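You operate a simulated robot arm through the tools that you are given. There is no shell and no other tool. Be economical: measure what you need, move in short steps, check, and stop when the job is done.

Carry out the task below with a simulated robot arm. There is one attempt and no reset: what you move stays moved.

## Task
Gather the mugs on the tray, centre it and push the chair in.
Fine: all three upright, then the tray slid to the table's middle; the chair before the table goes under its edge. Set down upright: white mug, blue mug, green mug.
Where things are to end (x, y in the base frame): steel serving tray within 60 mm of [890, 190]; rush chair before the table within 70 mm of [760, 530].

Only the result counts: the job must be done as asked and must still hold three seconds after the hand-in. Knocking over, shifting, dropping, spilling or breaking anything else fails it.

## Robot
A 5-joint arm with a two-finger parallel gripper on a trunk, on a base that drives. Base frame: it is fixed to the floor where the robot stands at the start and does not move with it; the origin is under the middle of the robot, x ahead of it, y to its left, z up; the surface under the hand at the start is at about z = 752. Units: mm, rad, N and s.
It reaches about 1134 mm from its shoulder. Its first joint turns from -2.601 to 2.601 rad. Places, roughly: tray [700, 100, 800]. Payload 1.57 kg.
The TCP is the grasp point between the finger pads, 30 mm short of the fingertips. In the tool frame z runs along the fingers and y along their closing line. Largest opening 110 mm; finger width 24, thickness 12; the body of the gripper, 48 by 112 mm, starts 78 mm behind the TCP.
Orientation is that of the tool frame in the base frame, as [roll, pitch, yaw] about the fixed x, y, z axes, in that order (R = Rz(yaw) Ry(pitch) Rx(roll)). With the fingers straight down and closing along the base's y, the tool's x points along the base's -x, its y along +y and its z along -z.

## Interface
- The arm moves only by the tool play_rows. Its argument "motion" is a list of rows, each a list of 3 entries, a list of its own where there are three numbers: the turn, a rotation vector about the base's x, y, z in degrees, then the shift along the base's x, y, z in mm, then the opening in per cent of the stroke, from 0 (shut) to 100 (fully open). In form: [[[rx, ry, rz], [dx, dy, dz], hand], ...]. A call has 1 to 20 rows; each row shifts and turns the commanded pose from where the row before left it. A row lasts 0.2 s, in which the tool goes at most 50 mm and 0.15 rad; a call with a longer step from one row to the next is refused whole, and so is a gripper value outside its range. Where a pose cannot be reached the arm comes as near as it can. A force on the tool above 40 N (or 10 N above the force at the start of the call, whichever is more), or a blocked arm, ends the call early, and 0.2 s more pass. Each finger travels about 153 mm/s and halts on what it meets, pressing with about 28 N; the grip force reading is that of the motor and also rises with nothing between the fingers. The clock runs only during rows and for 0.2 s after the last one: add rows that do not move to give the fingers time. The reply holds the time, the measured pose of the TCP, the force on the tool along the base axes, the opening and the grip force, in the units named above and with some noise, with the torque about the TCP (base axes, N m) and any sound that the robot's microphone picked up.
- Cameras (640 x 400 px; columns grow to the right, rows downward): "scene" is now at [16, 166.8, 1691.3]; the picture's right is [-0.10, -0.99, 0.00], its down [-0.88, 0.09, -0.47] and it looks along [0.47, -0.05, -0.88] (base axes); focal length 245 px, centre (320, 200). "wrist" rides on the gripper at [70, 16, -141] in the tool frame; the picture's right is [-0.23, 0.97, 0.00], its down [-0.86, -0.20, -0.48] and it looks along [-0.47, -0.11, 0.88] (tool axes); focal length 222 px, centre (320, 200). There is no depth. A picture from a camera that has moved, and an enlarged one, comes with that camera's place and axes in the base frame and with its lens.
- snapshot(camera): a new picture of that camera. The clock stands still meanwhile.
- move_column(by): slides the trunk up (or, below 0, down) by that many mm; the arm and the scene camera ride with it, the base frame stays. It gives what a move gives, with no picture.
- roll_base(legs): drives the robot by 1 to 6 legs, each [ahead, turn to the left] in mm and rad, along the robot's own axes; the way and the turn of a leg run together, so that a leg with both is an arc; at most 1500 mm and 3.142 rad a leg. The arm and the cameras ride along, it lands a little off, and it stops where it bumps. It gives what a move gives.
- head_to(pan, tilt): turns the head with the scene camera to pan (to the left, within 2.705 rad either way) and tilt (down, from -0.506 to 1.204), counted from straight ahead of the robot. It gives what a move gives.
- inspect(camera, box): a new picture of the part [left, top, right, bottom] of that camera's present view, enlarged. The clock stands still meanwhile.
- sign_off(): hands the job in; it is judged then, once.

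Work in short steps. Places have to be worked out from the pictures, the camera data and where the tool is seen: move nearer, look again, correct. Check each grasp and each placing, and mend what went wrong. You have 120 turns and 82 pictures in all, those below and enlarged ones among them. Open the gripper and draw the arm clear of the work before you hand the job in, unless the task says otherwise; then end with one line.

The tools are called after "Request:" by a JSON object that holds its "name" and its "arguments". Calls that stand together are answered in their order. play_rows: Moves the arm, as the interface text tells. Its arguments: {"type":"object","properties":{"motion":{"type":"array","items":{"type":"array"}}},"required":["motion"]} The other tools are called the same way: move_column (by) slides the trunk up or down; roll_base (legs) drives the base; head_to (pan, tilt) turns the head that bears the scene camera; snapshot (camera) takes a picture; inspect (camera, box) takes an enlarged picture of a part of a camera's view; sign_off () hands the job in.

At the start:

```text
t: 0.0
tcp_pos: [749.4, 324.0, 995.7]
orientation: [3.141, 0.001, 3.134]
ft_force: [0.5, 0.1, 0.3]
wrist_torque: [0.01, 0.02, -0.01]
opening: 110.0
grip_force: 0.0
trunk travel left (down, up): [-728.0, 242.0]
robot x, y, heading: [1.4, 4.3, 0.003]
head pan, tilt: [-0.103, 1.079]
```

scene: 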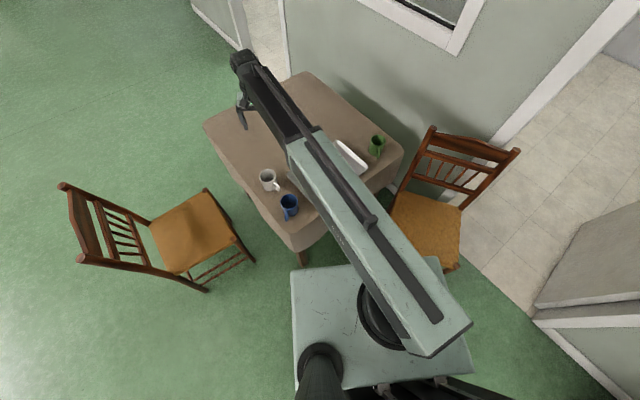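
wrist: 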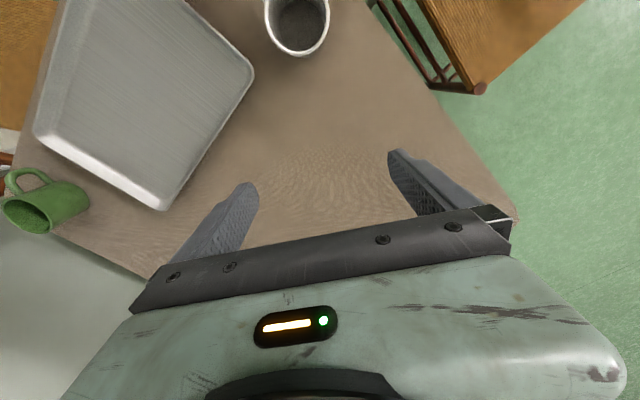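

The scene shows the table turned by about 30°. I estimate the white mug near (610,330), blue near (480,245) and green near (750,-180), with the chair to move on the left. I'll take closer looks first.

Request:
{"name": "inspect", "arguments": {"camera": "scene", "box": [200, 60, 420, 260]}}

Request:
{"name": "inspect", "arguments": {"camera": "wrist", "box": [0, 0, 360, 240]}}

```text
2.00 times, centred on (310, 160) of scene
camera zoom: at [16.0, 166.8, 1691.3], right [-0.1, -0.99, 0.0], down [-0.88, 0.09, -0.47], along [0.47, -0.05, -0.88], focal length 491 px, centre (340, 280)
```

zoom: 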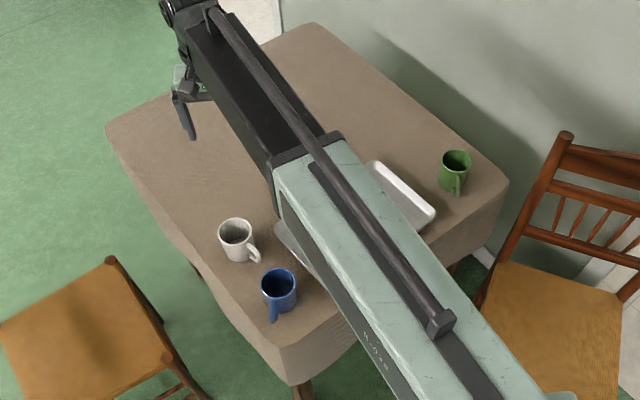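

```text
1.67 times, centred on (180, 120) of wrist
camera zoom: at [680.0, 339.4, 1136.8], right [0.24, 0.97, 0.0], down [0.85, -0.21, 0.48], along [0.46, -0.11, -0.88], focal length 370 px, centre (553, 333)
```

zoom: 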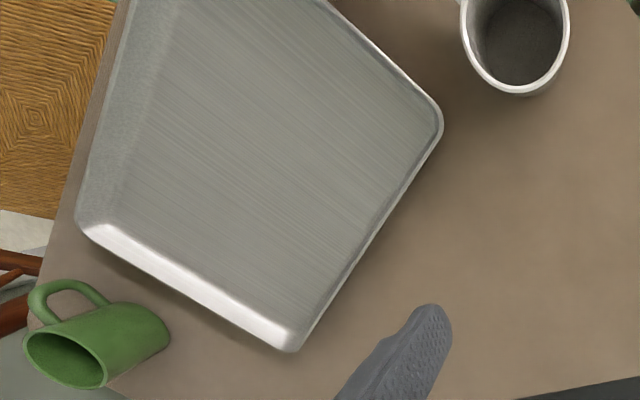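

All three mugs stand upright and the tray's centre is near (645,65). I'll draw the hand back over the near part of the table so the wrist camera sees the mugs ahead of it.

Request:
{"name": "play_rows", "arguments": {"motion": [[[0, 0, 0], [-46, -8, 6], 100], [[0, 0, 0], [-46, -8, 6], 100], [[0, 0, 0], [-46, -8, 6], 100], [[0, 0, 0], [-46, -8, 6], 100], [[0, 0, 0], [-46, -8, 6], 100], [[0, 0, 0], [0, 0, 0], 100]]}}

Request:
{"name": "snapshot", "arguments": {"camera": "wrist"}}

Request:
{"name": "snapshot", "arguments": {"camera": "scene"}}

```text
t: 1.4
tcp_pos: [518.3, 284.2, 995.0]
orientation: [3.141, 0.001, 3.132]
ft_force: [-0.6, 0.0, 0.4]
wrist_torque: [-0.01, -0.02, 0.02]
opening: 109.7
grip_force: 0.0
out of reach, approached as far as the arm can: row 1, 2, 3, 4, 5
trunk travel left (down, up): [-728.0, 242.0]
robot x, y, heading: [-0.7, 3.5, -0.0]
head pan, tilt: [-0.103, 1.079]
```

```text
77 pictures are left
camera wrist: at [449.4, 300.0, 1136.9], right [0.24, 0.97, 0.0], down [0.85, -0.21, 0.48], along [0.47, -0.11, -0.88], focal length 222 px, centre (320, 200)
```

wrist: 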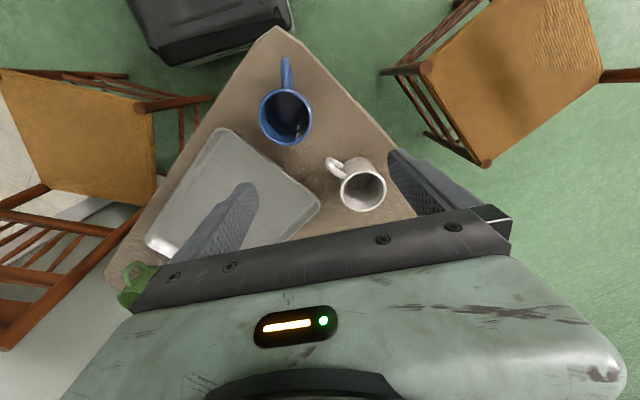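

```text
76 pictures are left
camera scene: at [15.7, 166.8, 1691.3], right [-0.1, -0.99, 0.0], down [-0.88, 0.09, -0.47], along [0.47, -0.05, -0.88], focal length 245 px, centre (320, 200)
```

scene: 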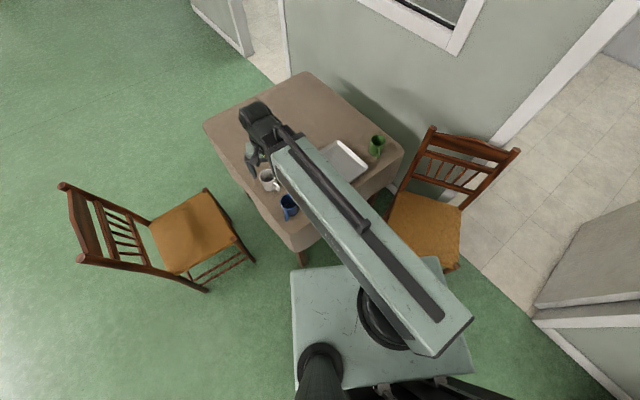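

I place the white mug at about (606,323) with its handle towards roughly 215°, and the tray centre at about (655,68). I go above the white mug and spin the hand +35° so the fingers miss the handle.

Request:
{"name": "play_rows", "arguments": {"motion": [[[0, 0, 7], [22, 10, -5], 100], [[0, 0, 7], [22, 10, -15], 100], [[0, 0, 7], [22, 10, -15], 100], [[0, 0, 7], [22, 9, -15], 100], [[0, 0, 7], [0, 0, -15], 100], [[0, 0, 0], [0, 0, 0], 100]]}}

Request:
{"name": "snapshot", "arguments": {"camera": "wrist"}}

Request:
{"name": "inspect", "arguments": {"camera": "scene", "box": [220, 100, 380, 230]}}

```text
t: 2.8
tcp_pos: [607.3, 322.3, 995.1]
orientation: [3.14, 0.0, -2.537]
ft_force: [0.2, 0.5, 0.3]
wrist_torque: [-0.02, 0.0, 0.02]
opening: 110.2
grip_force: 0.2
out of reach, approached as far as the arm can: row 1, 2, 3, 4, 5
trunk travel left (down, up): [-728.0, 242.0]
robot x, y, heading: [-3.7, 7.0, 0.003]
head pan, tilt: [-0.103, 1.079]
```

```text
75 pictures are left
camera wrist: at [540.6, 295.7, 1136.9], right [-0.37, 0.93, 0.0], down [0.82, 0.32, 0.48], along [0.45, 0.17, -0.88], focal length 222 px, centre (320, 200)
```

wrist: 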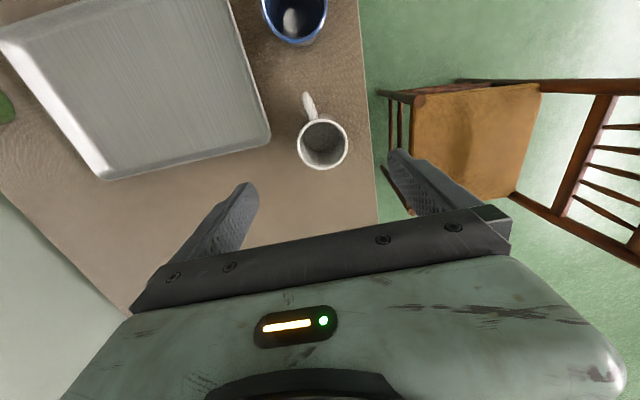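

```text
3.08 times, centred on (300, 165) of scene
camera zoom: at [15.8, 166.7, 1691.3], right [-0.1, -0.99, 0.0], down [-0.88, 0.09, -0.47], along [0.47, -0.05, -0.88], focal length 755 px, centre (382, 308)
```

zoom: 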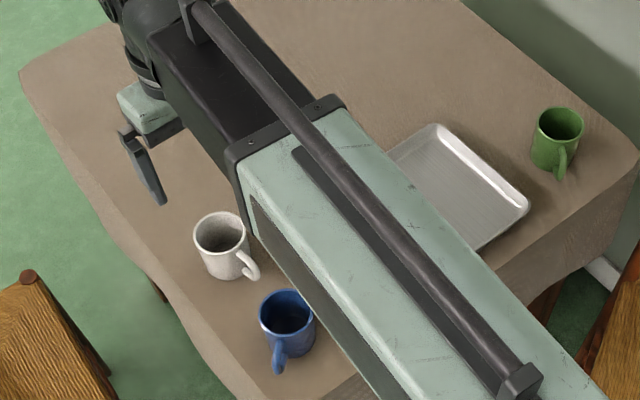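

The height did not change (z stayed 995) although I asked for −65 in all. I'll test a small pure descent to learn how the arm behaves.

Request:
{"name": "play_rows", "arguments": {"motion": [[[0, 0, 0], [0, 0, -20], 100], [[0, 0, 0], [0, 0, -20], 100], [[0, 0, 0], [0, 0, 0], 100]]}}

```text
t: 3.6
tcp_pos: [606.3, 324.0, 996.3]
orientation: [-3.14, 0.0, -2.541]
ft_force: [0.0, -0.3, 0.4]
wrist_torque: [-0.01, -0.03, 0.02]
opening: 109.8
grip_force: 0.0
out of reach, approached as far as the arm can: row 1, 2
trunk travel left (down, up): [-728.0, 242.0]
robot x, y, heading: [-2.9, 5.1, 0.006]
head pan, tilt: [-0.103, 1.079]
```

With the tool vertical, height is set by the trunk alone. The wrist view puts the white mug at (609,325), centred under the hand, so I'll lower the trunk in two steps.

Request:
{"name": "move_column", "arguments": {"by": -120}}

Request:
{"name": "snapshot", "arguments": {"camera": "wrist"}}

```text
t: 5.1
tcp_pos: [608.1, 323.0, 875.0]
orientation: [-3.141, 0.0, -2.539]
ft_force: [0.0, 0.8, 0.0]
wrist_torque: [0.0, 0.01, -0.04]
opening: 110.4
grip_force: 0.1
trunk travel left (down, up): [-608.0, 362.0]
robot x, y, heading: [-2.9, 5.3, 0.001]
head pan, tilt: [-0.103, 1.079]
```

```text
73 pictures are left
camera wrist: at [540.5, 295.8, 1016.9], right [-0.36, 0.93, 0.0], down [0.82, 0.32, 0.48], along [0.45, 0.17, -0.88], focal length 222 px, centre (320, 200)
```

wrist: 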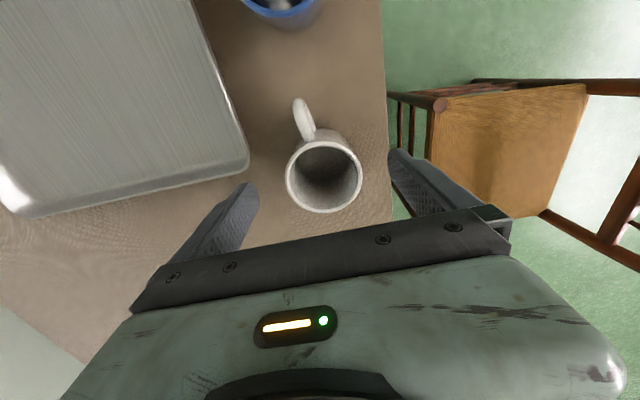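

The mug sits between the fingers with its handle clear of both pads. I lower 77 mm more to bring the fingers around the mug body.

Request:
{"name": "move_column", "arguments": {"by": -77}}

Request:
{"name": "snapshot", "arguments": {"camera": "wrist"}}

```text
t: 6.2
tcp_pos: [608.5, 322.5, 798.0]
orientation: [3.141, 0.0, -2.54]
ft_force: [0.3, -0.3, 0.4]
wrist_torque: [-0.01, 0.03, 0.01]
opening: 110.0
grip_force: 0.0
trunk travel left (down, up): [-531.0, 439.0]
robot x, y, heading: [0.9, 3.7, 0.002]
head pan, tilt: [-0.103, 1.079]
```

```text
72 pictures are left
camera wrist: at [540.5, 295.8, 939.9], right [-0.36, 0.93, 0.0], down [0.82, 0.32, 0.48], along [0.45, 0.17, -0.88], focal length 222 px, centre (320, 200)
```

wrist: 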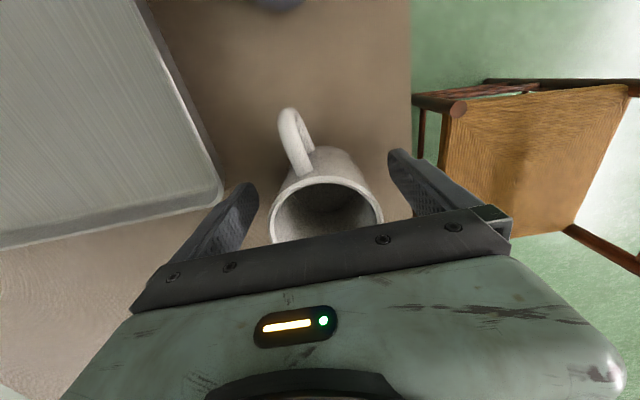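

The mug is centred between the pads. I close gradually.

Request:
{"name": "play_rows", "arguments": {"motion": [[[0, 0, 0], [0, 0, 0], 85], [[0, 0, 0], [0, 0, 0], 75], [[0, 0, 0], [0, 0, 0], 68], [[0, 0, 0], [0, 0, 0], 60], [[0, 0, 0], [0, 0, 0], 40], [[0, 0, 0], [0, 0, 0], 20], [[0, 0, 0], [0, 0, 0], 0], [[0, 0, 0], [0, 0, 0], 0]]}}

```text
t: 8.0
tcp_pos: [607.4, 323.9, 798.5]
orientation: [3.141, 0.0, -2.54]
ft_force: [0.1, 0.6, 0.1]
wrist_torque: [-0.02, -0.02, -0.05]
opening: 69.2
grip_force: 28.4
trunk travel left (down, up): [-531.0, 439.0]
robot x, y, heading: [-2.0, 4.3, 0.003]
head pan, tilt: [-0.103, 1.079]
```

Gripped at 69 mm with 28 N. I lift 100 mm.

Request:
{"name": "move_column", "arguments": {"by": 100}}

Request:
{"name": "snapshot", "arguments": {"camera": "wrist"}}

```text
t: 9.4
tcp_pos: [607.4, 322.2, 897.9]
orientation: [3.141, 0.001, -2.54]
ft_force: [-0.8, -0.4, -1.7]
wrist_torque: [0.04, -0.02, 0.01]
opening: 68.6
grip_force: 28.2
trunk travel left (down, up): [-631.0, 339.0]
robot x, y, heading: [0.8, 1.7, 0.002]
head pan, tilt: [-0.103, 1.079]
```

```text
71 pictures are left
camera wrist: at [540.7, 295.9, 1039.7], right [-0.36, 0.93, 0.0], down [0.82, 0.32, 0.48], along [0.45, 0.17, -0.88], focal length 222 px, centre (320, 200)
```

wrist: 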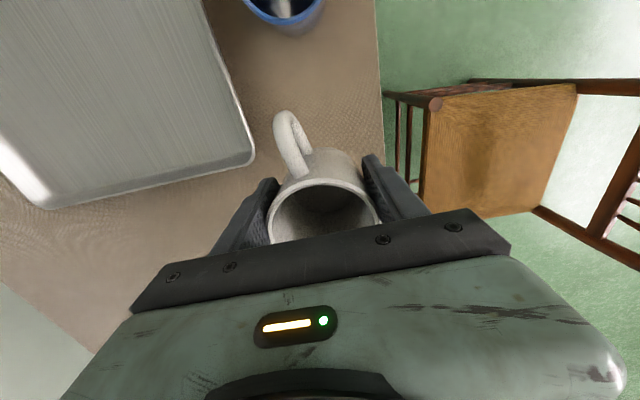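

The mug is held well, and the tray corner at about (652,252) confirms my tray estimate. I move to (610,149) over the tray's left part and spin +45°.

Request:
{"name": "play_rows", "arguments": {"motion": [[[0, 0, 7.5], [0, -29, 0], 0], [[0, 0, 7.5], [0, -29, 0], 0], [[0, 0, 7.5], [0, -29, 0], 0], [[0, 0, 7.5], [0, -29, 0], 0], [[0, 0, 7.5], [1, -29, 0], 0], [[0, 0, 7.5], [1, -28, 0], 0], [[0, 0, 0], [0, 0, 0], 0]]}}

Request:
{"name": "snapshot", "arguments": {"camera": "wrist"}}

Request:
{"name": "snapshot", "arguments": {"camera": "scene"}}

```text
t: 11.0
tcp_pos: [609.2, 148.1, 898.0]
orientation: [-3.141, 0.0, -1.751]
ft_force: [-0.5, -0.3, -2.6]
wrist_torque: [-0.03, -0.02, 0.03]
opening: 68.9
grip_force: 28.2
trunk travel left (down, up): [-631.0, 339.0]
robot x, y, heading: [0.0, 3.2, 0.002]
head pan, tilt: [-0.103, 1.079]
```

```text
70 pictures are left
camera wrist: at [580.1, 81.4, 1039.8], right [-0.92, 0.4, 0.0], down [0.35, 0.8, 0.48], along [0.19, 0.44, -0.88], focal length 222 px, centre (320, 200)
```

wrist: 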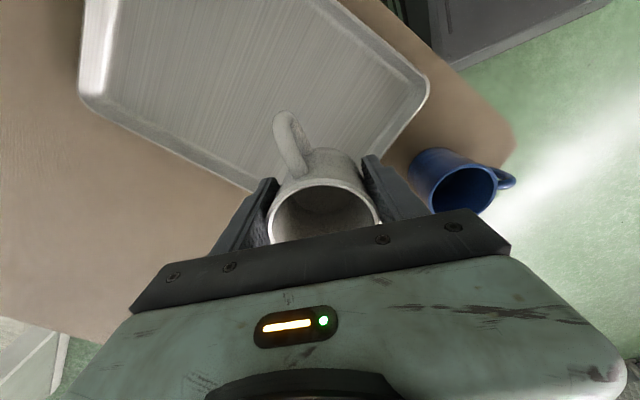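

```text
69 pictures are left
camera scene: at [16.1, 166.6, 1594.3], right [-0.1, -0.99, 0.0], down [-0.88, 0.09, -0.47], along [0.47, -0.05, -0.88], focal length 245 px, centre (320, 200)
```

scene: 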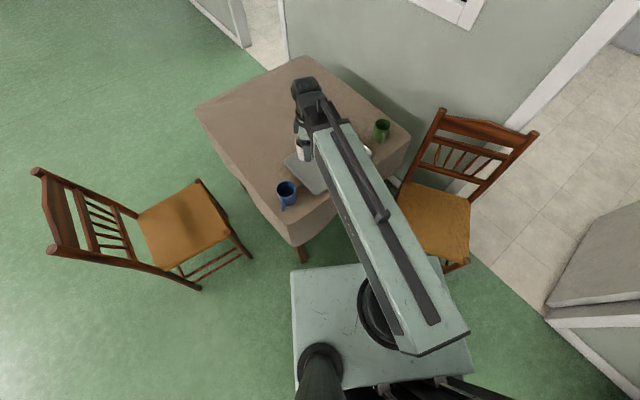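

The mug is above u≈−94, v≈12 in the tray frame, which is well inside. I lower it until just above the tray floor.

Request:
{"name": "move_column", "arguments": {"by": -90}}

Request:
{"name": "snapshot", "arguments": {"camera": "wrist"}}

```text
t: 12.2
tcp_pos: [609.7, 147.3, 808.1]
orientation: [-3.141, -0.002, -1.754]
ft_force: [0.0, 0.4, -1.4]
wrist_torque: [-0.03, -0.02, 0.0]
opening: 68.8
grip_force: 28.1
trunk travel left (down, up): [-541.0, 429.0]
robot x, y, heading: [-2.0, 8.0, -0.002]
head pan, tilt: [-0.103, 1.079]
```

```text
68 pictures are left
camera wrist: at [579.9, 81.9, 949.8], right [-0.92, 0.4, 0.0], down [0.35, 0.8, 0.48], along [0.19, 0.44, -0.88], focal length 222 px, centre (320, 200)
```

wrist: 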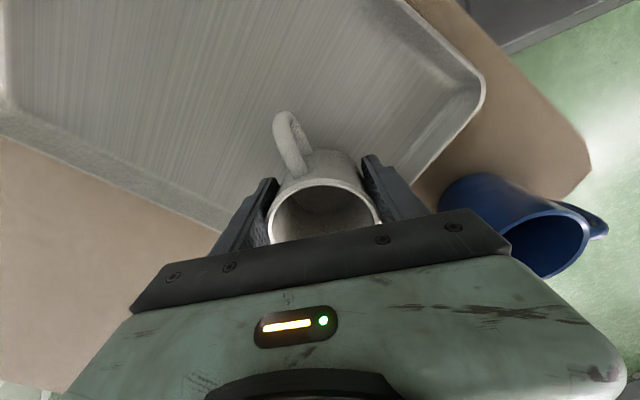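

I lower a few millimetres at a time and watch the force.

Request:
{"name": "move_column", "arguments": {"by": -5}}

Request:
{"name": "move_column", "arguments": {"by": -2}}

```text
t: 12.8
tcp_pos: [608.9, 148.5, 804.3]
orientation: [3.141, -0.002, -1.755]
ft_force: [-0.5, 0.8, -2.7]
wrist_torque: [-0.02, 0.01, 0.0]
opening: 68.9
grip_force: 27.4
trunk travel left (down, up): [-536.0, 434.0]
robot x, y, heading: [-0.7, 6.4, 0.002]
head pan, tilt: [-0.103, 1.079]
```

```text
t: 13.3
tcp_pos: [608.3, 148.2, 801.6]
orientation: [3.14, -0.001, -1.754]
ft_force: [-2.1, -1.5, 15.5]
wrist_torque: [0.08, 0.03, -0.2]
opening: 68.5
grip_force: 28.2
trunk travel left (down, up): [-534.0, 436.0]
robot x, y, heading: [-2.1, 6.7, 0.005]
head pan, tilt: [-0.103, 1.079]
```

Contact (15 N up). I ease up 1 mm and release by a limited opening.

Request:
{"name": "move_column", "arguments": {"by": 1}}

Request:
{"name": "play_rows", "arguments": {"motion": [[[0, 0, 0], [0, 0, 0], 66], [[0, 0, 0], [0, 0, 0], 72], [[0, 0, 0], [0, 0, 0], 80], [[0, 0, 0], [0, 0, 0], 80]]}}

Request:
{"name": "move_column", "arguments": {"by": 110}}

Request:
{"name": "snapshot", "arguments": {"camera": "wrist"}}

```text
t: 13.8
tcp_pos: [607.7, 149.5, 801.1]
orientation: [-3.14, -0.001, -1.754]
ft_force: [-1.6, -0.7, 1.6]
wrist_torque: [0.08, -0.05, 0.03]
opening: 68.9
grip_force: 28.1
trunk travel left (down, up): [-535.0, 435.0]
robot x, y, heading: [-2.3, 6.1, 0.002]
head pan, tilt: [-0.103, 1.079]
```

```text
t: 14.8
tcp_pos: [608.1, 147.9, 802.3]
orientation: [-3.141, -0.001, -1.754]
ft_force: [0.3, 0.3, 0.0]
wrist_torque: [-0.01, 0.01, 0.02]
opening: 88.1
grip_force: 0.0
trunk travel left (down, up): [-535.0, 435.0]
robot x, y, heading: [-4.9, 5.6, 0.006]
head pan, tilt: [-0.103, 1.079]
```

```text
t: 16.2
tcp_pos: [608.6, 148.0, 912.4]
orientation: [3.141, 0.001, -1.754]
ft_force: [0.4, -0.4, 0.0]
wrist_torque: [-0.01, 0.01, -0.01]
opening: 88.1
grip_force: 0.0
trunk travel left (down, up): [-645.0, 325.0]
robot x, y, heading: [-2.1, 5.3, 0.006]
head pan, tilt: [-0.103, 1.079]
```

```text
67 pictures are left
camera wrist: at [579.9, 81.9, 1053.8], right [-0.92, 0.4, 0.0], down [0.35, 0.8, 0.48], along [0.19, 0.44, -0.88], focal length 222 px, centre (320, 200)
```

wrist: 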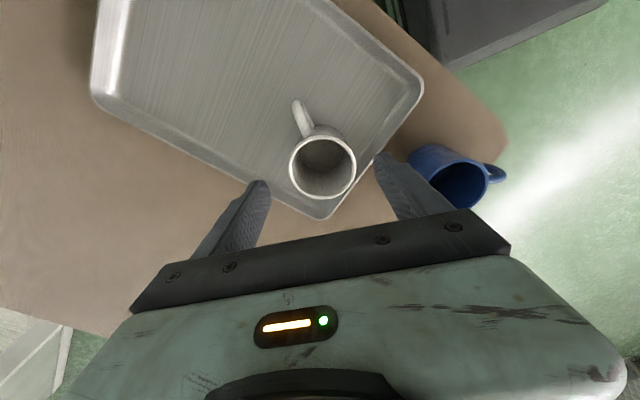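

White stands upright on the tray. Next is blue at about (477,243) with its handle at roughly 170°; I move above it, spin −95° and open fully.

Request:
{"name": "play_rows", "arguments": {"motion": [[[0, 0, -8], [-11, 8, 0], 80], [[0, 0, -8], [-11, 8, 0], 80], [[0, 0, -8], [-11, 8, 0], 80], [[0, 0, -8], [-11, 8, 0], 80], [[0, 0, -8], [-11, 8, 0], 90], [[0, 0, -8], [-11, 8, 0], 100], [[0, 0, -8], [-11, 8, 0], 100], [[0, 0, -8], [-11, 8, 0], 100], [[0, 0, -8], [-11, 8, 0], 100], [[0, 0, -8], [-11, 8, 0], 100], [[0, 0, -8], [-11, 8, 0], 100], [[0, 0, -7], [-11, 7, 0], 100], [[0, 0, 0], [0, 0, 0], 100]]}}

Request:
{"name": "snapshot", "arguments": {"camera": "wrist"}}

```text
t: 19.0
tcp_pos: [505.9, 258.6, 912.0]
orientation: [-3.141, -0.001, 2.869]
ft_force: [-0.1, 0.5, 0.2]
wrist_torque: [0.0, 0.04, 0.02]
opening: 110.0
grip_force: 0.0
out of reach, approached as far as the arm can: row 8, 9, 10, 11, 12
trunk travel left (down, up): [-645.0, 325.0]
robot x, y, heading: [-5.3, 5.7, 0.006]
head pan, tilt: [-0.103, 1.079]
```

```text
66 pictures are left
camera wrist: at [443.4, 292.1, 1053.9], right [0.48, 0.88, 0.0], down [0.77, -0.42, 0.48], along [0.42, -0.23, -0.88], focal length 222 px, centre (320, 200)
```

wrist: 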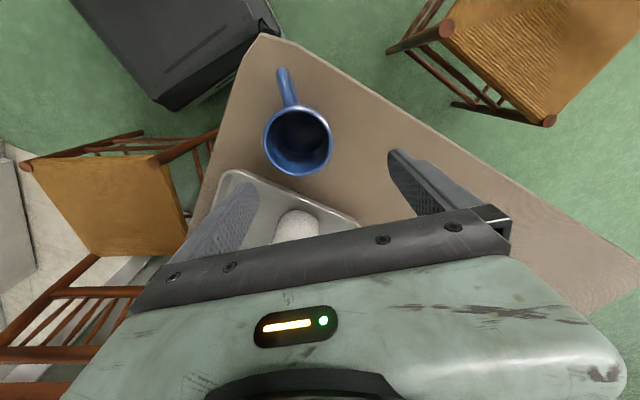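

The arm's shortest radius is about 568 mm, so I back the base 70 mm. Blue now measures at (480,247) with its handle at about 161°.

Request:
{"name": "roll_base", "arguments": {"legs": [[-70, 0]]}}

```text
t: 20.0
tcp_pos: [434.1, 258.2, 911.7]
orientation: [-3.14, -0.002, 2.872]
ft_force: [-0.8, 0.2, -0.3]
wrist_torque: [0.02, 0.03, 0.01]
opening: 110.0
grip_force: 0.1
trunk travel left (down, up): [-645.0, 325.0]
robot x, y, heading: [-75.2, 4.6, -0.002]
head pan, tilt: [-0.103, 1.079]
```

I move over the blue mug at (480,247).

Request:
{"name": "play_rows", "arguments": {"motion": [[[0, 0, 0], [23, -6, 0], 100], [[0, 0, 0], [23, -5, 0], 100], [[0, 0, 0], [0, 0, 0], 100]]}}

Request:
{"name": "snapshot", "arguments": {"camera": "wrist"}}

```text
t: 20.8
tcp_pos: [478.8, 247.9, 912.3]
orientation: [-3.14, -0.001, 2.87]
ft_force: [0.1, 0.4, -0.5]
wrist_torque: [-0.01, 0.0, 0.05]
opening: 110.2
grip_force: 0.1
trunk travel left (down, up): [-645.0, 325.0]
robot x, y, heading: [-73.3, 4.7, 0.0]
head pan, tilt: [-0.103, 1.079]
```

```text
65 pictures are left
camera wrist: at [416.8, 281.2, 1053.9], right [0.48, 0.88, 0.0], down [0.77, -0.42, 0.48], along [0.42, -0.23, -0.88], focal length 222 px, centre (320, 200)
```

wrist: 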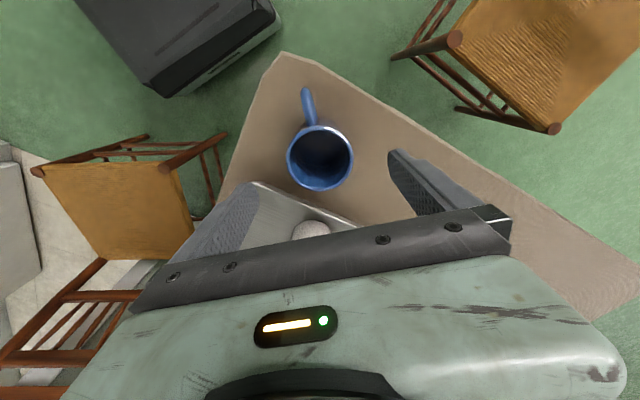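

It is aligned (mug at (320,157), as expected) and the tray is 50 mm clear of the fingers. I lower and close.

Request:
{"name": "move_column", "arguments": {"by": -114}}

Request:
{"name": "snapshot", "arguments": {"camera": "wrist"}}

```text
t: 22.3
tcp_pos: [479.0, 248.0, 798.0]
orientation: [-3.139, -0.002, 2.872]
ft_force: [0.0, -0.1, 0.1]
wrist_torque: [-0.01, 0.0, -0.01]
opening: 110.1
grip_force: 0.0
trunk travel left (down, up): [-531.0, 439.0]
robot x, y, heading: [-75.0, 6.5, -0.001]
head pan, tilt: [-0.103, 1.079]
```

```text
64 pictures are left
camera wrist: at [416.7, 281.2, 939.9], right [0.48, 0.88, 0.0], down [0.77, -0.42, 0.48], along [0.42, -0.23, -0.88], focal length 222 px, centre (320, 200)
```

wrist: 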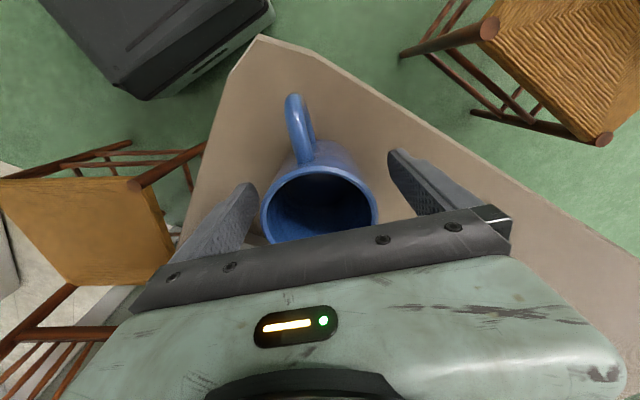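

The mug is well between the pads, so I close.

Request:
{"name": "play_rows", "arguments": {"motion": [[[0, 0, 0], [0, 0, 0], 85], [[0, 0, 0], [0, 0, 0], 75], [[0, 0, 0], [0, 0, 0], 68], [[0, 0, 0], [0, 0, 0], 60], [[0, 0, 0], [0, 0, 0], 40], [[0, 0, 0], [0, 0, 0], 20], [[0, 0, 0], [0, 0, 0], 0], [[0, 0, 0], [0, 0, 0], 0]]}}

Request:
{"name": "move_column", "arguments": {"by": 125}}

Request:
{"name": "snapshot", "arguments": {"camera": "wrist"}}

```text
t: 24.1
tcp_pos: [479.0, 248.1, 798.4]
orientation: [-3.141, -0.001, 2.871]
ft_force: [0.5, -1.8, 2.1]
wrist_torque: [0.07, 0.04, 0.01]
opening: 71.4
grip_force: 27.9
trunk travel left (down, up): [-531.0, 439.0]
robot x, y, heading: [-74.3, 1.6, 0.001]
head pan, tilt: [-0.103, 1.079]
```

```text
t: 25.6
tcp_pos: [479.5, 248.1, 922.4]
orientation: [-3.139, -0.002, 2.871]
ft_force: [-0.3, 0.2, -1.3]
wrist_torque: [-0.01, -0.03, 0.0]
opening: 71.3
grip_force: 27.8
trunk travel left (down, up): [-656.0, 314.0]
robot x, y, heading: [-68.7, 9.0, 0.001]
head pan, tilt: [-0.103, 1.079]
```

```text
63 pictures are left
camera wrist: at [416.8, 281.3, 1064.8], right [0.48, 0.88, 0.0], down [0.77, -0.42, 0.48], along [0.42, -0.23, -0.88], focal length 222 px, centre (320, 200)
```

wrist: 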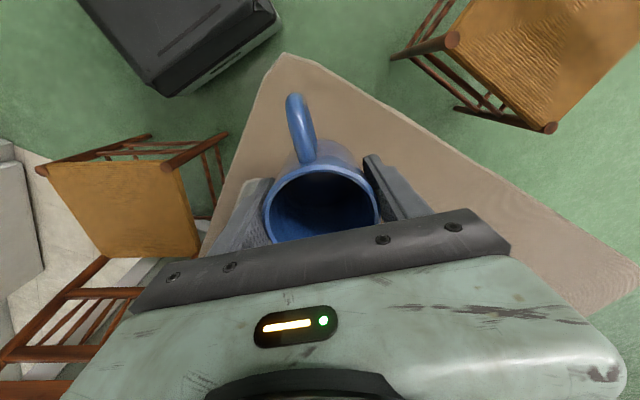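

Blue is held. I raise 30 mm more to clear white, then go to the tray's middle at (675,81) while spinning the handle round to the far side.

Request:
{"name": "move_column", "arguments": {"by": 30}}

Request:
{"name": "play_rows", "arguments": {"motion": [[[0, 0, -8], [14, -12, 0], 0], [[0, 0, -8], [14, -12, 0], 0], [[0, 0, -8], [14, -12, 0], 0], [[0, 0, -8], [14, -12, 0], 0], [[0, 0, -8], [14, -12, 0], 0], [[0, 0, -8], [14, -12, 0], 0], [[0, 0, -8], [14, -12, 0], 0], [[0, 0, -8], [14, -12, 0], 0], [[0, 0, -8], [14, -12, 0], 0], [[0, 0, -8], [14, -12, 0], 0], [[0, 0, -8], [14, -12, 0], 0], [[0, 0, -8], [14, -12, 0], 0], [[0, 0, -8], [14, -12, 0], 0], [[0, 0, -8], [14, -11, 0], 0], [[0, 0, -8], [0, 0, 0], 0], [[0, 0, -8], [0, 0, 0], 0], [[0, 0, -8], [0, 0, 0], 0], [[0, 0, -8], [0, 0, 0], 0], [[0, 0, -8], [0, 0, 0], 0], [[0, 0, -8], [0, 0, 0], 0]]}}

Request:
{"name": "play_rows", "arguments": {"motion": [[[0, 0, -8], [0, 0, 0], 0], [[0, 0, -8], [0, 0, 0], 0], [[0, 0, 0], [0, 0, 0], 0]]}}

Request:
{"name": "snapshot", "arguments": {"camera": "wrist"}}

```text
t: 26.4
tcp_pos: [480.3, 247.2, 953.7]
orientation: [-3.141, -0.003, 2.873]
ft_force: [0.2, -0.5, -2.1]
wrist_torque: [-0.02, -0.01, 0.01]
opening: 71.2
grip_force: 27.8
trunk travel left (down, up): [-686.0, 284.0]
robot x, y, heading: [-76.2, 5.9, 0.003]
head pan, tilt: [-0.103, 1.079]
```

```text
t: 30.6
tcp_pos: [677.6, 73.3, 953.0]
orientation: [-3.137, -0.002, 0.227]
ft_force: [-0.5, -0.1, -1.7]
wrist_torque: [-0.02, 0.0, -0.04]
opening: 71.3
grip_force: 28.5
out of reach, approached as far as the arm can: row 19, 20
trunk travel left (down, up): [-686.0, 284.0]
robot x, y, heading: [-77.6, 4.2, 0.001]
head pan, tilt: [-0.103, 1.079]
```

```text
t: 31.4
tcp_pos: [675.5, 73.7, 953.5]
orientation: [-3.137, -0.001, 0.229]
ft_force: [0.1, -0.5, -2.3]
wrist_torque: [0.0, 0.02, -0.01]
opening: 71.3
grip_force: 27.8
out of reach, approached as far as the arm can: row 1, 2
trunk travel left (down, up): [-686.0, 284.0]
robot x, y, heading: [-70.9, 3.8, 0.003]
head pan, tilt: [-0.103, 1.079]
```

```text
62 pictures are left
camera wrist: at [748.0, 71.9, 1094.7], right [0.0, -1.0, 0.0], down [-0.88, 0.0, 0.48], along [-0.48, 0.0, -0.88], focal length 222 px, centre (320, 200)
```

wrist: 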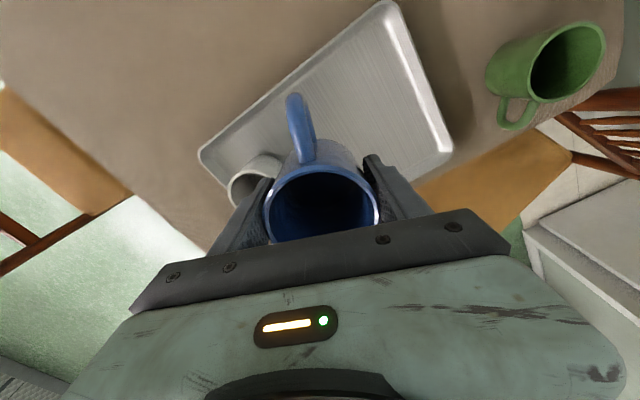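

The spin limit stopped it with the handle at about 9°, which is usable. I shift to (668,58) so the handle stays inside the far wall, then lower.

Request:
{"name": "play_rows", "arguments": {"motion": [[[0, 0, 0], [-8, -15, 0], 0], [[0, 0, 0], [0, 0, 0], 0]]}}

Request:
{"name": "move_column", "arguments": {"by": -90}}

Request:
{"name": "snapshot", "arguments": {"camera": "wrist"}}

```text
t: 32.0
tcp_pos: [666.8, 60.6, 953.0]
orientation: [-3.137, -0.002, 0.228]
ft_force: [0.7, -0.7, -2.1]
wrist_torque: [0.02, -0.01, -0.01]
opening: 71.1
grip_force: 28.0
trunk travel left (down, up): [-686.0, 284.0]
robot x, y, heading: [-75.2, 5.9, -0.001]
head pan, tilt: [-0.103, 1.079]
```

```text
t: 33.2
tcp_pos: [668.8, 59.1, 863.4]
orientation: [-3.136, -0.001, 0.228]
ft_force: [0.4, 0.4, -2.0]
wrist_torque: [0.0, 0.0, 0.01]
opening: 71.3
grip_force: 28.5
trunk travel left (down, up): [-596.0, 374.0]
robot x, y, heading: [-75.2, 4.9, 0.002]
head pan, tilt: [-0.103, 1.079]
```

```text
61 pictures are left
camera wrist: at [739.4, 57.8, 1004.8], right [0.0, -1.0, 0.0], down [-0.88, 0.0, 0.48], along [-0.48, 0.0, -0.88], focal length 222 px, centre (320, 200)
```

wrist: 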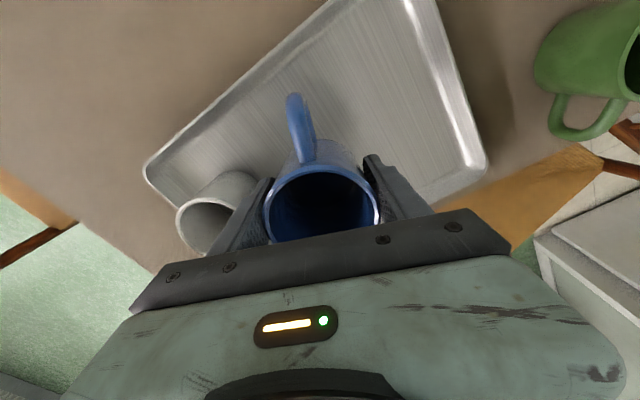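

Clearances look fine. I lower to just above the floor, then step down.

Request:
{"name": "move_column", "arguments": {"by": -56}}

Request:
{"name": "snapshot", "arguments": {"camera": "wrist"}}

Request:
{"name": "move_column", "arguments": {"by": -4}}

Request:
{"name": "move_column", "arguments": {"by": -2}}

```text
t: 34.2
tcp_pos: [667.8, 59.4, 806.1]
orientation: [-3.136, -0.002, 0.229]
ft_force: [0.2, 0.2, -1.1]
wrist_torque: [-0.02, -0.02, 0.01]
opening: 71.1
grip_force: 28.2
trunk travel left (down, up): [-540.0, 430.0]
robot x, y, heading: [-74.6, 7.2, 0.004]
head pan, tilt: [-0.103, 1.079]
```

```text
60 pictures are left
camera wrist: at [739.4, 57.8, 948.7], right [0.0, -1.0, 0.0], down [-0.88, 0.0, 0.48], along [-0.48, 0.0, -0.88], focal length 222 px, centre (320, 200)
```

wrist: 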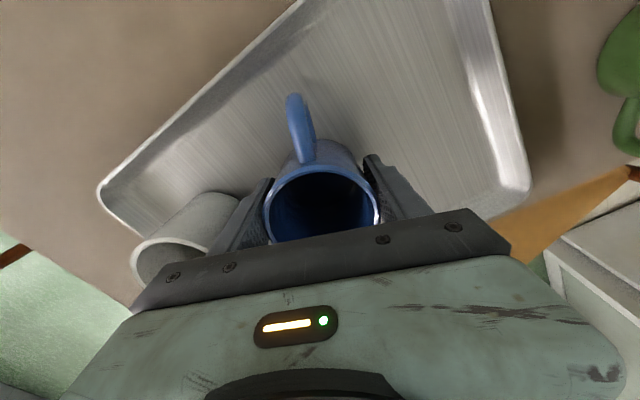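

```text
t: 34.7
tcp_pos: [667.1, 59.6, 803.0]
orientation: [-3.137, -0.003, 0.228]
ft_force: [0.4, 1.2, 2.9]
wrist_torque: [-0.1, -0.07, 0.05]
opening: 71.3
grip_force: 28.1
trunk travel left (down, up): [-536.0, 434.0]
robot x, y, heading: [-72.0, 4.1, -0.001]
head pan, tilt: [-0.103, 1.079]
```

```text
t: 35.2
tcp_pos: [666.8, 60.5, 802.9]
orientation: [-3.137, -0.003, 0.228]
ft_force: [2.1, 4.9, 17.4]
wrist_torque: [-0.07, 0.02, -0.04]
opening: 71.2
grip_force: 28.1
trunk travel left (down, up): [-534.0, 436.0]
robot x, y, heading: [-76.8, 2.6, 0.009]
head pan, tilt: [-0.103, 1.079]
```

Contact. I ease up and open only about 6 mm per side, then rise.

Request:
{"name": "move_column", "arguments": {"by": 1.5}}

Request:
{"name": "play_rows", "arguments": {"motion": [[[0, 0, 0], [0, 0, 0], 67], [[0, 0, 0], [0, 0, 0], 71], [[0, 0, 0], [0, 0, 0], 75], [[0, 0, 0], [0, 0, 0], 75]]}}

Request:
{"name": "move_column", "arguments": {"by": 150}}

Request:
{"name": "snapshot", "arguments": {"camera": "wrist"}}

```text
t: 35.8
tcp_pos: [667.4, 58.1, 801.8]
orientation: [-3.138, -0.001, 0.228]
ft_force: [0.5, -0.9, -1.6]
wrist_torque: [0.03, 0.0, 0.0]
opening: 70.9
grip_force: 27.5
trunk travel left (down, up): [-536.0, 434.0]
robot x, y, heading: [-75.4, 3.0, 0.004]
head pan, tilt: [-0.103, 1.079]
```

```text
t: 36.8
tcp_pos: [667.6, 59.7, 802.4]
orientation: [-3.137, 0.0, 0.23]
ft_force: [-0.1, 0.4, 0.5]
wrist_torque: [-0.01, -0.03, -0.01]
opening: 82.5
grip_force: 0.1
trunk travel left (down, up): [-536.0, 434.0]
robot x, y, heading: [-72.0, 9.2, 0.003]
head pan, tilt: [-0.103, 1.079]
```

```text
t: 38.5
tcp_pos: [668.7, 59.9, 952.5]
orientation: [-3.137, -0.002, 0.229]
ft_force: [-0.3, 0.1, -0.1]
wrist_torque: [-0.02, -0.01, -0.01]
opening: 82.6
grip_force: 0.1
trunk travel left (down, up): [-686.0, 284.0]
robot x, y, heading: [-73.9, 4.7, 0.005]
head pan, tilt: [-0.103, 1.079]
```

```text
59 pictures are left
camera wrist: at [739.4, 57.8, 1094.3], right [0.0, -1.0, 0.0], down [-0.88, 0.0, 0.48], along [-0.48, 0.0, -0.88], focal length 222 px, centre (320, 200)
```

wrist: 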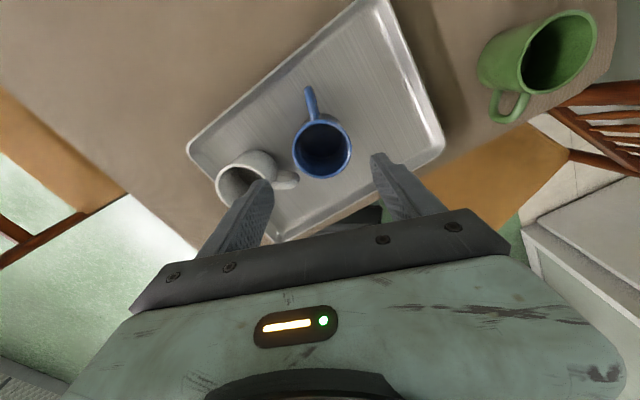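

Blue is upright on the tray. Green is near (764,−175) with its handle at about 171°; I go above it with the closing line at roughly 126°, so it can later be turned to a clear spot.

Request:
{"name": "play_rows", "arguments": {"motion": [[[0, 0, 3], [12, -29, 0], 100], [[0, 0, 3], [12, -29, 0], 100], [[0, 0, 3], [12, -29, 0], 100], [[0, 0, 3], [12, -29, 0], 100], [[0, 0, 3], [12, -29, 0], 100], [[0, 0, 3], [12, -30, 0], 100], [[0, 0, 3], [12, -30, 0], 100], [[0, 0, 2], [12, -30, 0], 100], [[0, 0, 0], [0, 0, 0], 100]]}}

Request:
{"name": "snapshot", "arguments": {"camera": "wrist"}}

Request:
{"name": "inspect", "arguments": {"camera": "scene", "box": [260, 60, 440, 220]}}

```text
t: 40.5
tcp_pos: [764.7, -176.9, 952.8]
orientation: [-3.136, -0.002, 0.629]
ft_force: [0.3, 0.0, 0.2]
wrist_torque: [-0.01, 0.03, -0.01]
opening: 110.0
grip_force: 0.1
trunk travel left (down, up): [-686.0, 284.0]
robot x, y, heading: [-77.7, 7.6, 0.006]
head pan, tilt: [-0.103, 1.079]
```

```text
58 pictures are left
camera wrist: at [830.9, -149.6, 1094.3], right [0.39, -0.92, -0.01], down [-0.81, -0.35, 0.48], along [-0.44, -0.18, -0.88], focal length 222 px, centre (320, 200)
```

wrist: 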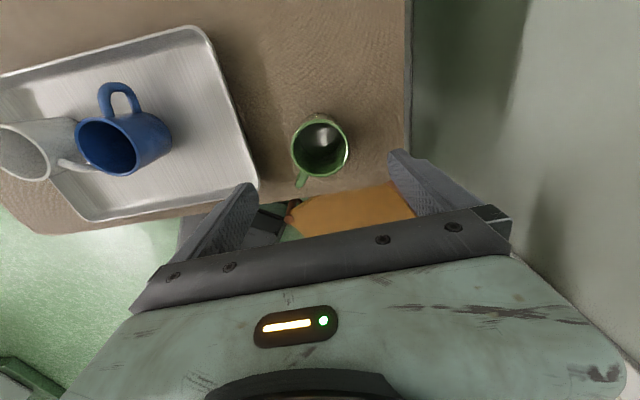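

```text
2.50 times, centred on (350, 140) of scene
camera zoom: at [-56.5, 166.4, 1648.8], right [-0.1, -0.99, 0.0], down [-0.88, 0.09, -0.47], along [0.47, -0.05, -0.88], focal length 613 px, centre (245, 350)
```

zoom: 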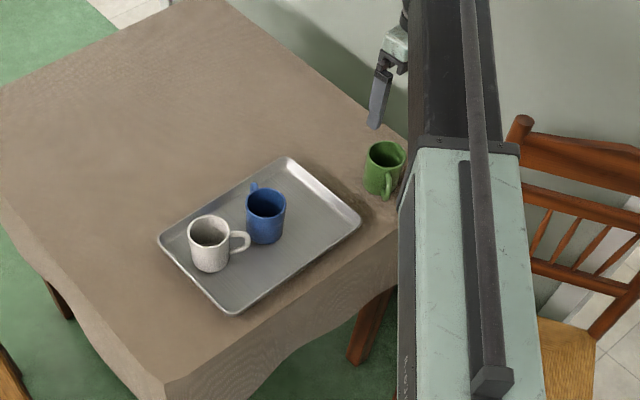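

Green measures at (767,−175), aligned with the hand. I lower to just above its rim and check the wall and chair clearances.

Request:
{"name": "move_column", "arguments": {"by": -80}}

Request:
{"name": "snapshot", "arguments": {"camera": "wrist"}}

Request:
{"name": "snapshot", "arguments": {"camera": "scene"}}

```text
t: 41.7
tcp_pos: [763.8, -176.2, 872.6]
orientation: [-3.135, -0.002, 0.63]
ft_force: [-0.2, -0.4, 0.2]
wrist_torque: [0.02, 0.01, 0.0]
opening: 110.2
grip_force: 0.0
trunk travel left (down, up): [-606.0, 364.0]
robot x, y, heading: [-73.9, 4.8, 0.007]
head pan, tilt: [-0.103, 1.079]
```

```text
56 pictures are left
camera wrist: at [830.8, -149.0, 1014.4], right [0.39, -0.92, -0.01], down [-0.81, -0.34, 0.48], along [-0.44, -0.18, -0.88], focal length 222 px, centre (320, 200)
```

wrist: 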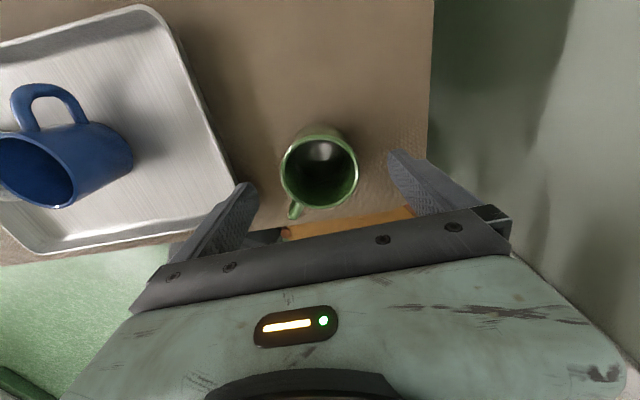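

```text
55 pictures are left
camera scene: at [-56.6, 166.7, 1568.8], right [-0.1, -0.99, 0.0], down [-0.88, 0.09, -0.47], along [0.47, -0.05, -0.88], focal length 245 px, centre (320, 200)
```

scene: 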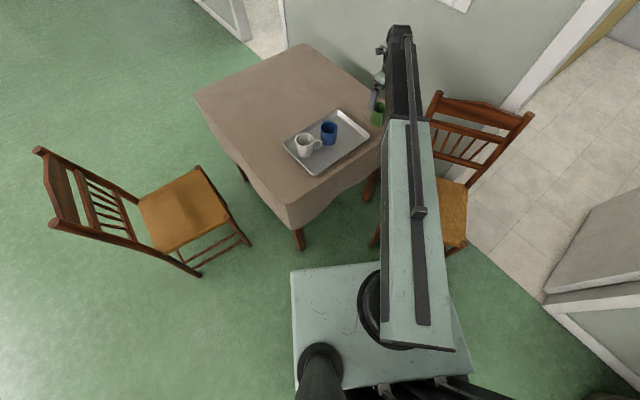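

The mug is centred and the chair's post at about (614,−300) is roughly 90 mm beside the boom. I lower and grip.

Request:
{"name": "move_column", "arguments": {"by": -75}}

Request:
{"name": "play_rows", "arguments": {"motion": [[[0, 0, 0], [0, 0, 0], 85], [[0, 0, 0], [0, 0, 0], 75], [[0, 0, 0], [0, 0, 0], 68], [[0, 0, 0], [0, 0, 0], 60], [[0, 0, 0], [0, 0, 0], 40], [[0, 0, 0], [0, 0, 0], 20], [[0, 0, 0], [0, 0, 0], 0], [[0, 0, 0], [0, 0, 0], 0]]}}

Request:
{"name": "snapshot", "arguments": {"camera": "wrist"}}

```text
t: 42.8
tcp_pos: [765.7, -174.6, 798.2]
orientation: [-3.136, -0.002, 0.631]
ft_force: [0.7, 0.1, -0.5]
wrist_torque: [-0.01, -0.02, -0.01]
opening: 110.1
grip_force: 0.1
trunk travel left (down, up): [-531.0, 439.0]
robot x, y, heading: [-72.3, -2.7, 0.005]
head pan, tilt: [-0.103, 1.079]
```

```text
t: 44.6
tcp_pos: [764.6, -176.6, 797.8]
orientation: [-3.138, -0.002, 0.63]
ft_force: [1.3, -1.2, 1.2]
wrist_torque: [-0.12, -0.05, 0.04]
opening: 71.1
grip_force: 27.7
trunk travel left (down, up): [-531.0, 439.0]
robot x, y, heading: [-75.8, 5.6, 0.001]
head pan, tilt: [-0.103, 1.079]
```

```text
54 pictures are left
camera wrist: at [830.8, -149.1, 939.3], right [0.39, -0.92, 0.0], down [-0.81, -0.34, 0.48], along [-0.44, -0.18, -0.88], focal length 222 px, centre (320, 200)
```

wrist: 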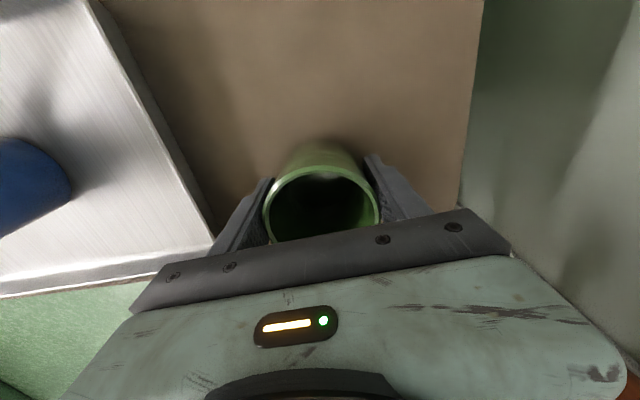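

Gripped at 71 mm. I lift, go to (713,−13) over the tray's right part and spin +70°.

Request:
{"name": "move_column", "arguments": {"by": 130}}

Request:
{"name": "play_rows", "arguments": {"motion": [[[0, 0, 7], [-5, 16, 0], 0], [[0, 0, 7], [-5, 16, 0], 0], [[0, 0, 7], [-5, 16, 0], 0], [[0, 0, 7], [-5, 16, 0], 0], [[0, 0, 7], [-5, 16, 0], 0], [[0, 0, 7], [-5, 16, 0], 0], [[0, 0, 7], [-5, 17, 0], 0], [[0, 0, 7], [-5, 17, 0], 0], [[0, 0, 7], [-6, 17, 0], 0], [[0, 0, 7], [-6, 17, 0], 0], [[0, 0, 0], [0, 0, 0], 0]]}}

Request:
{"name": "snapshot", "arguments": {"camera": "wrist"}}

Request:
{"name": "inspect", "arguments": {"camera": "scene", "box": [260, 60, 440, 220]}}

```text
t: 46.2
tcp_pos: [765.4, -175.6, 927.5]
orientation: [-3.137, -0.001, 0.629]
ft_force: [0.5, 0.7, -2.0]
wrist_torque: [-0.01, -0.04, 0.01]
opening: 71.2
grip_force: 28.8
trunk travel left (down, up): [-661.0, 309.0]
robot x, y, heading: [-75.1, 2.5, 0.002]
head pan, tilt: [-0.103, 1.079]
```

```text
t: 48.6
tcp_pos: [714.5, -12.0, 927.0]
orientation: [-3.137, -0.001, 1.855]
ft_force: [-0.5, -0.3, -2.2]
wrist_torque: [0.02, -0.02, 0.03]
opening: 71.0
grip_force: 27.5
trunk travel left (down, up): [-661.0, 309.0]
robot x, y, heading: [-74.8, 1.9, 0.005]
head pan, tilt: [-0.103, 1.079]
```

```text
53 pictures are left
camera wrist: at [710.0, 59.1, 1069.2], right [1.0, 0.05, -0.01], down [0.05, -0.88, 0.48], along [0.02, -0.48, -0.88], focal length 222 px, centre (320, 200)
```

wrist: 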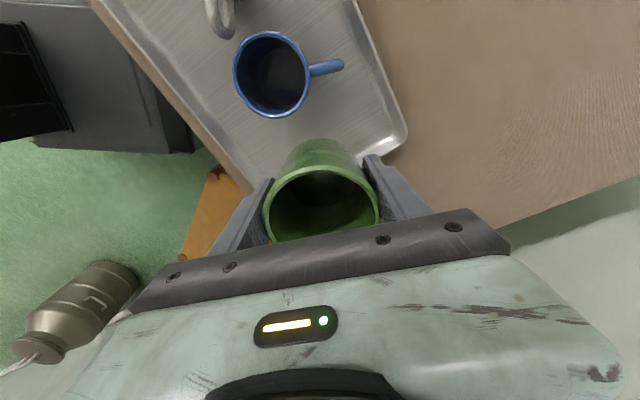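

```text
2.50 times, centred on (350, 140) of scene
camera zoom: at [-56.3, 166.9, 1623.8], right [-0.1, -0.99, 0.0], down [-0.88, 0.09, -0.47], along [0.47, -0.05, -0.88], focal length 613 px, centre (245, 350)
```

zoom: 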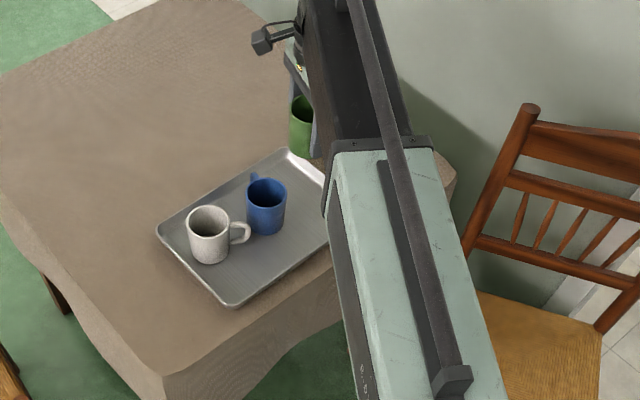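

Target adjusted slightly to (699,−21), keeping gaps to blue and to the tray wall. I shift and lower.

Request:
{"name": "play_rows", "arguments": {"motion": [[[0, 0, 0], [-15, -9, 0], 0], [[0, 0, 0], [0, 0, 0], 0]]}}

Request:
{"name": "move_column", "arguments": {"by": -110}}

Request:
{"name": "snapshot", "arguments": {"camera": "wrist"}}

```text
t: 49.2
tcp_pos: [697.5, -21.8, 927.4]
orientation: [-3.137, -0.003, 1.852]
ft_force: [0.2, -1.0, -1.2]
wrist_torque: [0.04, -0.03, -0.02]
opening: 70.6
grip_force: 28.1
trunk travel left (down, up): [-661.0, 309.0]
robot x, y, heading: [-70.7, 2.6, 0.004]
head pan, tilt: [-0.103, 1.079]
```

```text
t: 50.6
tcp_pos: [697.2, -21.1, 817.5]
orientation: [-3.137, -0.002, 1.853]
ft_force: [-0.1, -0.5, -1.6]
wrist_torque: [0.02, -0.01, 0.02]
opening: 71.3
grip_force: 27.8
trunk travel left (down, up): [-551.0, 419.0]
robot x, y, heading: [-75.4, 3.3, 0.005]
head pan, tilt: [-0.103, 1.079]
```

```text
51 pictures are left
camera wrist: at [694.5, 49.1, 959.3], right [1.0, 0.05, -0.01], down [0.05, -0.88, 0.48], along [0.02, -0.48, -0.88], focal length 222 px, centre (320, 200)
```

wrist: 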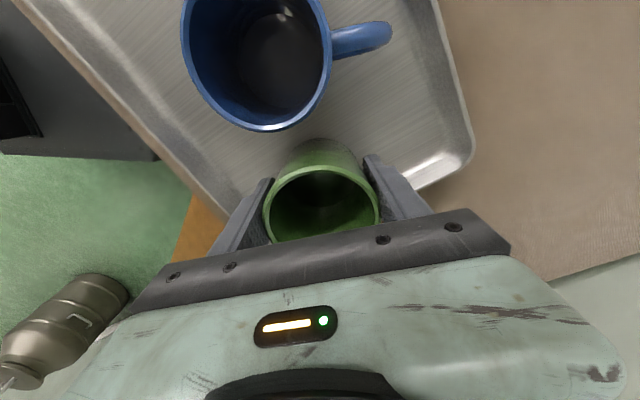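

Clear around. I lower the rest in small steps.

Request:
{"name": "move_column", "arguments": {"by": -12}}

Request:
{"name": "move_column", "arguments": {"by": -3}}

Request:
{"name": "move_column", "arguments": {"by": -2}}

```text
t: 51.2
tcp_pos: [698.3, -22.5, 805.9]
orientation: [-3.137, -0.004, 1.852]
ft_force: [0.2, -0.3, -2.2]
wrist_torque: [0.0, 0.02, 0.03]
opening: 70.9
grip_force: 28.2
trunk travel left (down, up): [-539.0, 431.0]
robot x, y, heading: [-75.3, 3.0, 0.004]
head pan, tilt: [-0.103, 1.079]
```

```text
t: 51.7
tcp_pos: [697.3, -21.5, 802.7]
orientation: [-3.137, -0.001, 1.851]
ft_force: [0.3, -0.3, 0.1]
wrist_torque: [-0.02, -0.07, -0.01]
opening: 70.9
grip_force: 28.2
trunk travel left (down, up): [-536.0, 434.0]
robot x, y, heading: [-72.6, 4.1, -0.002]
head pan, tilt: [-0.103, 1.079]
```

```text
t: 52.2
tcp_pos: [697.3, -21.1, 802.1]
orientation: [-3.137, -0.003, 1.852]
ft_force: [7.4, 0.5, 18.2]
wrist_torque: [-0.09, 0.1, -0.05]
opening: 71.0
grip_force: 28.1
trunk travel left (down, up): [-534.0, 436.0]
robot x, y, heading: [-73.9, 1.9, 0.002]
head pan, tilt: [-0.103, 1.079]
```

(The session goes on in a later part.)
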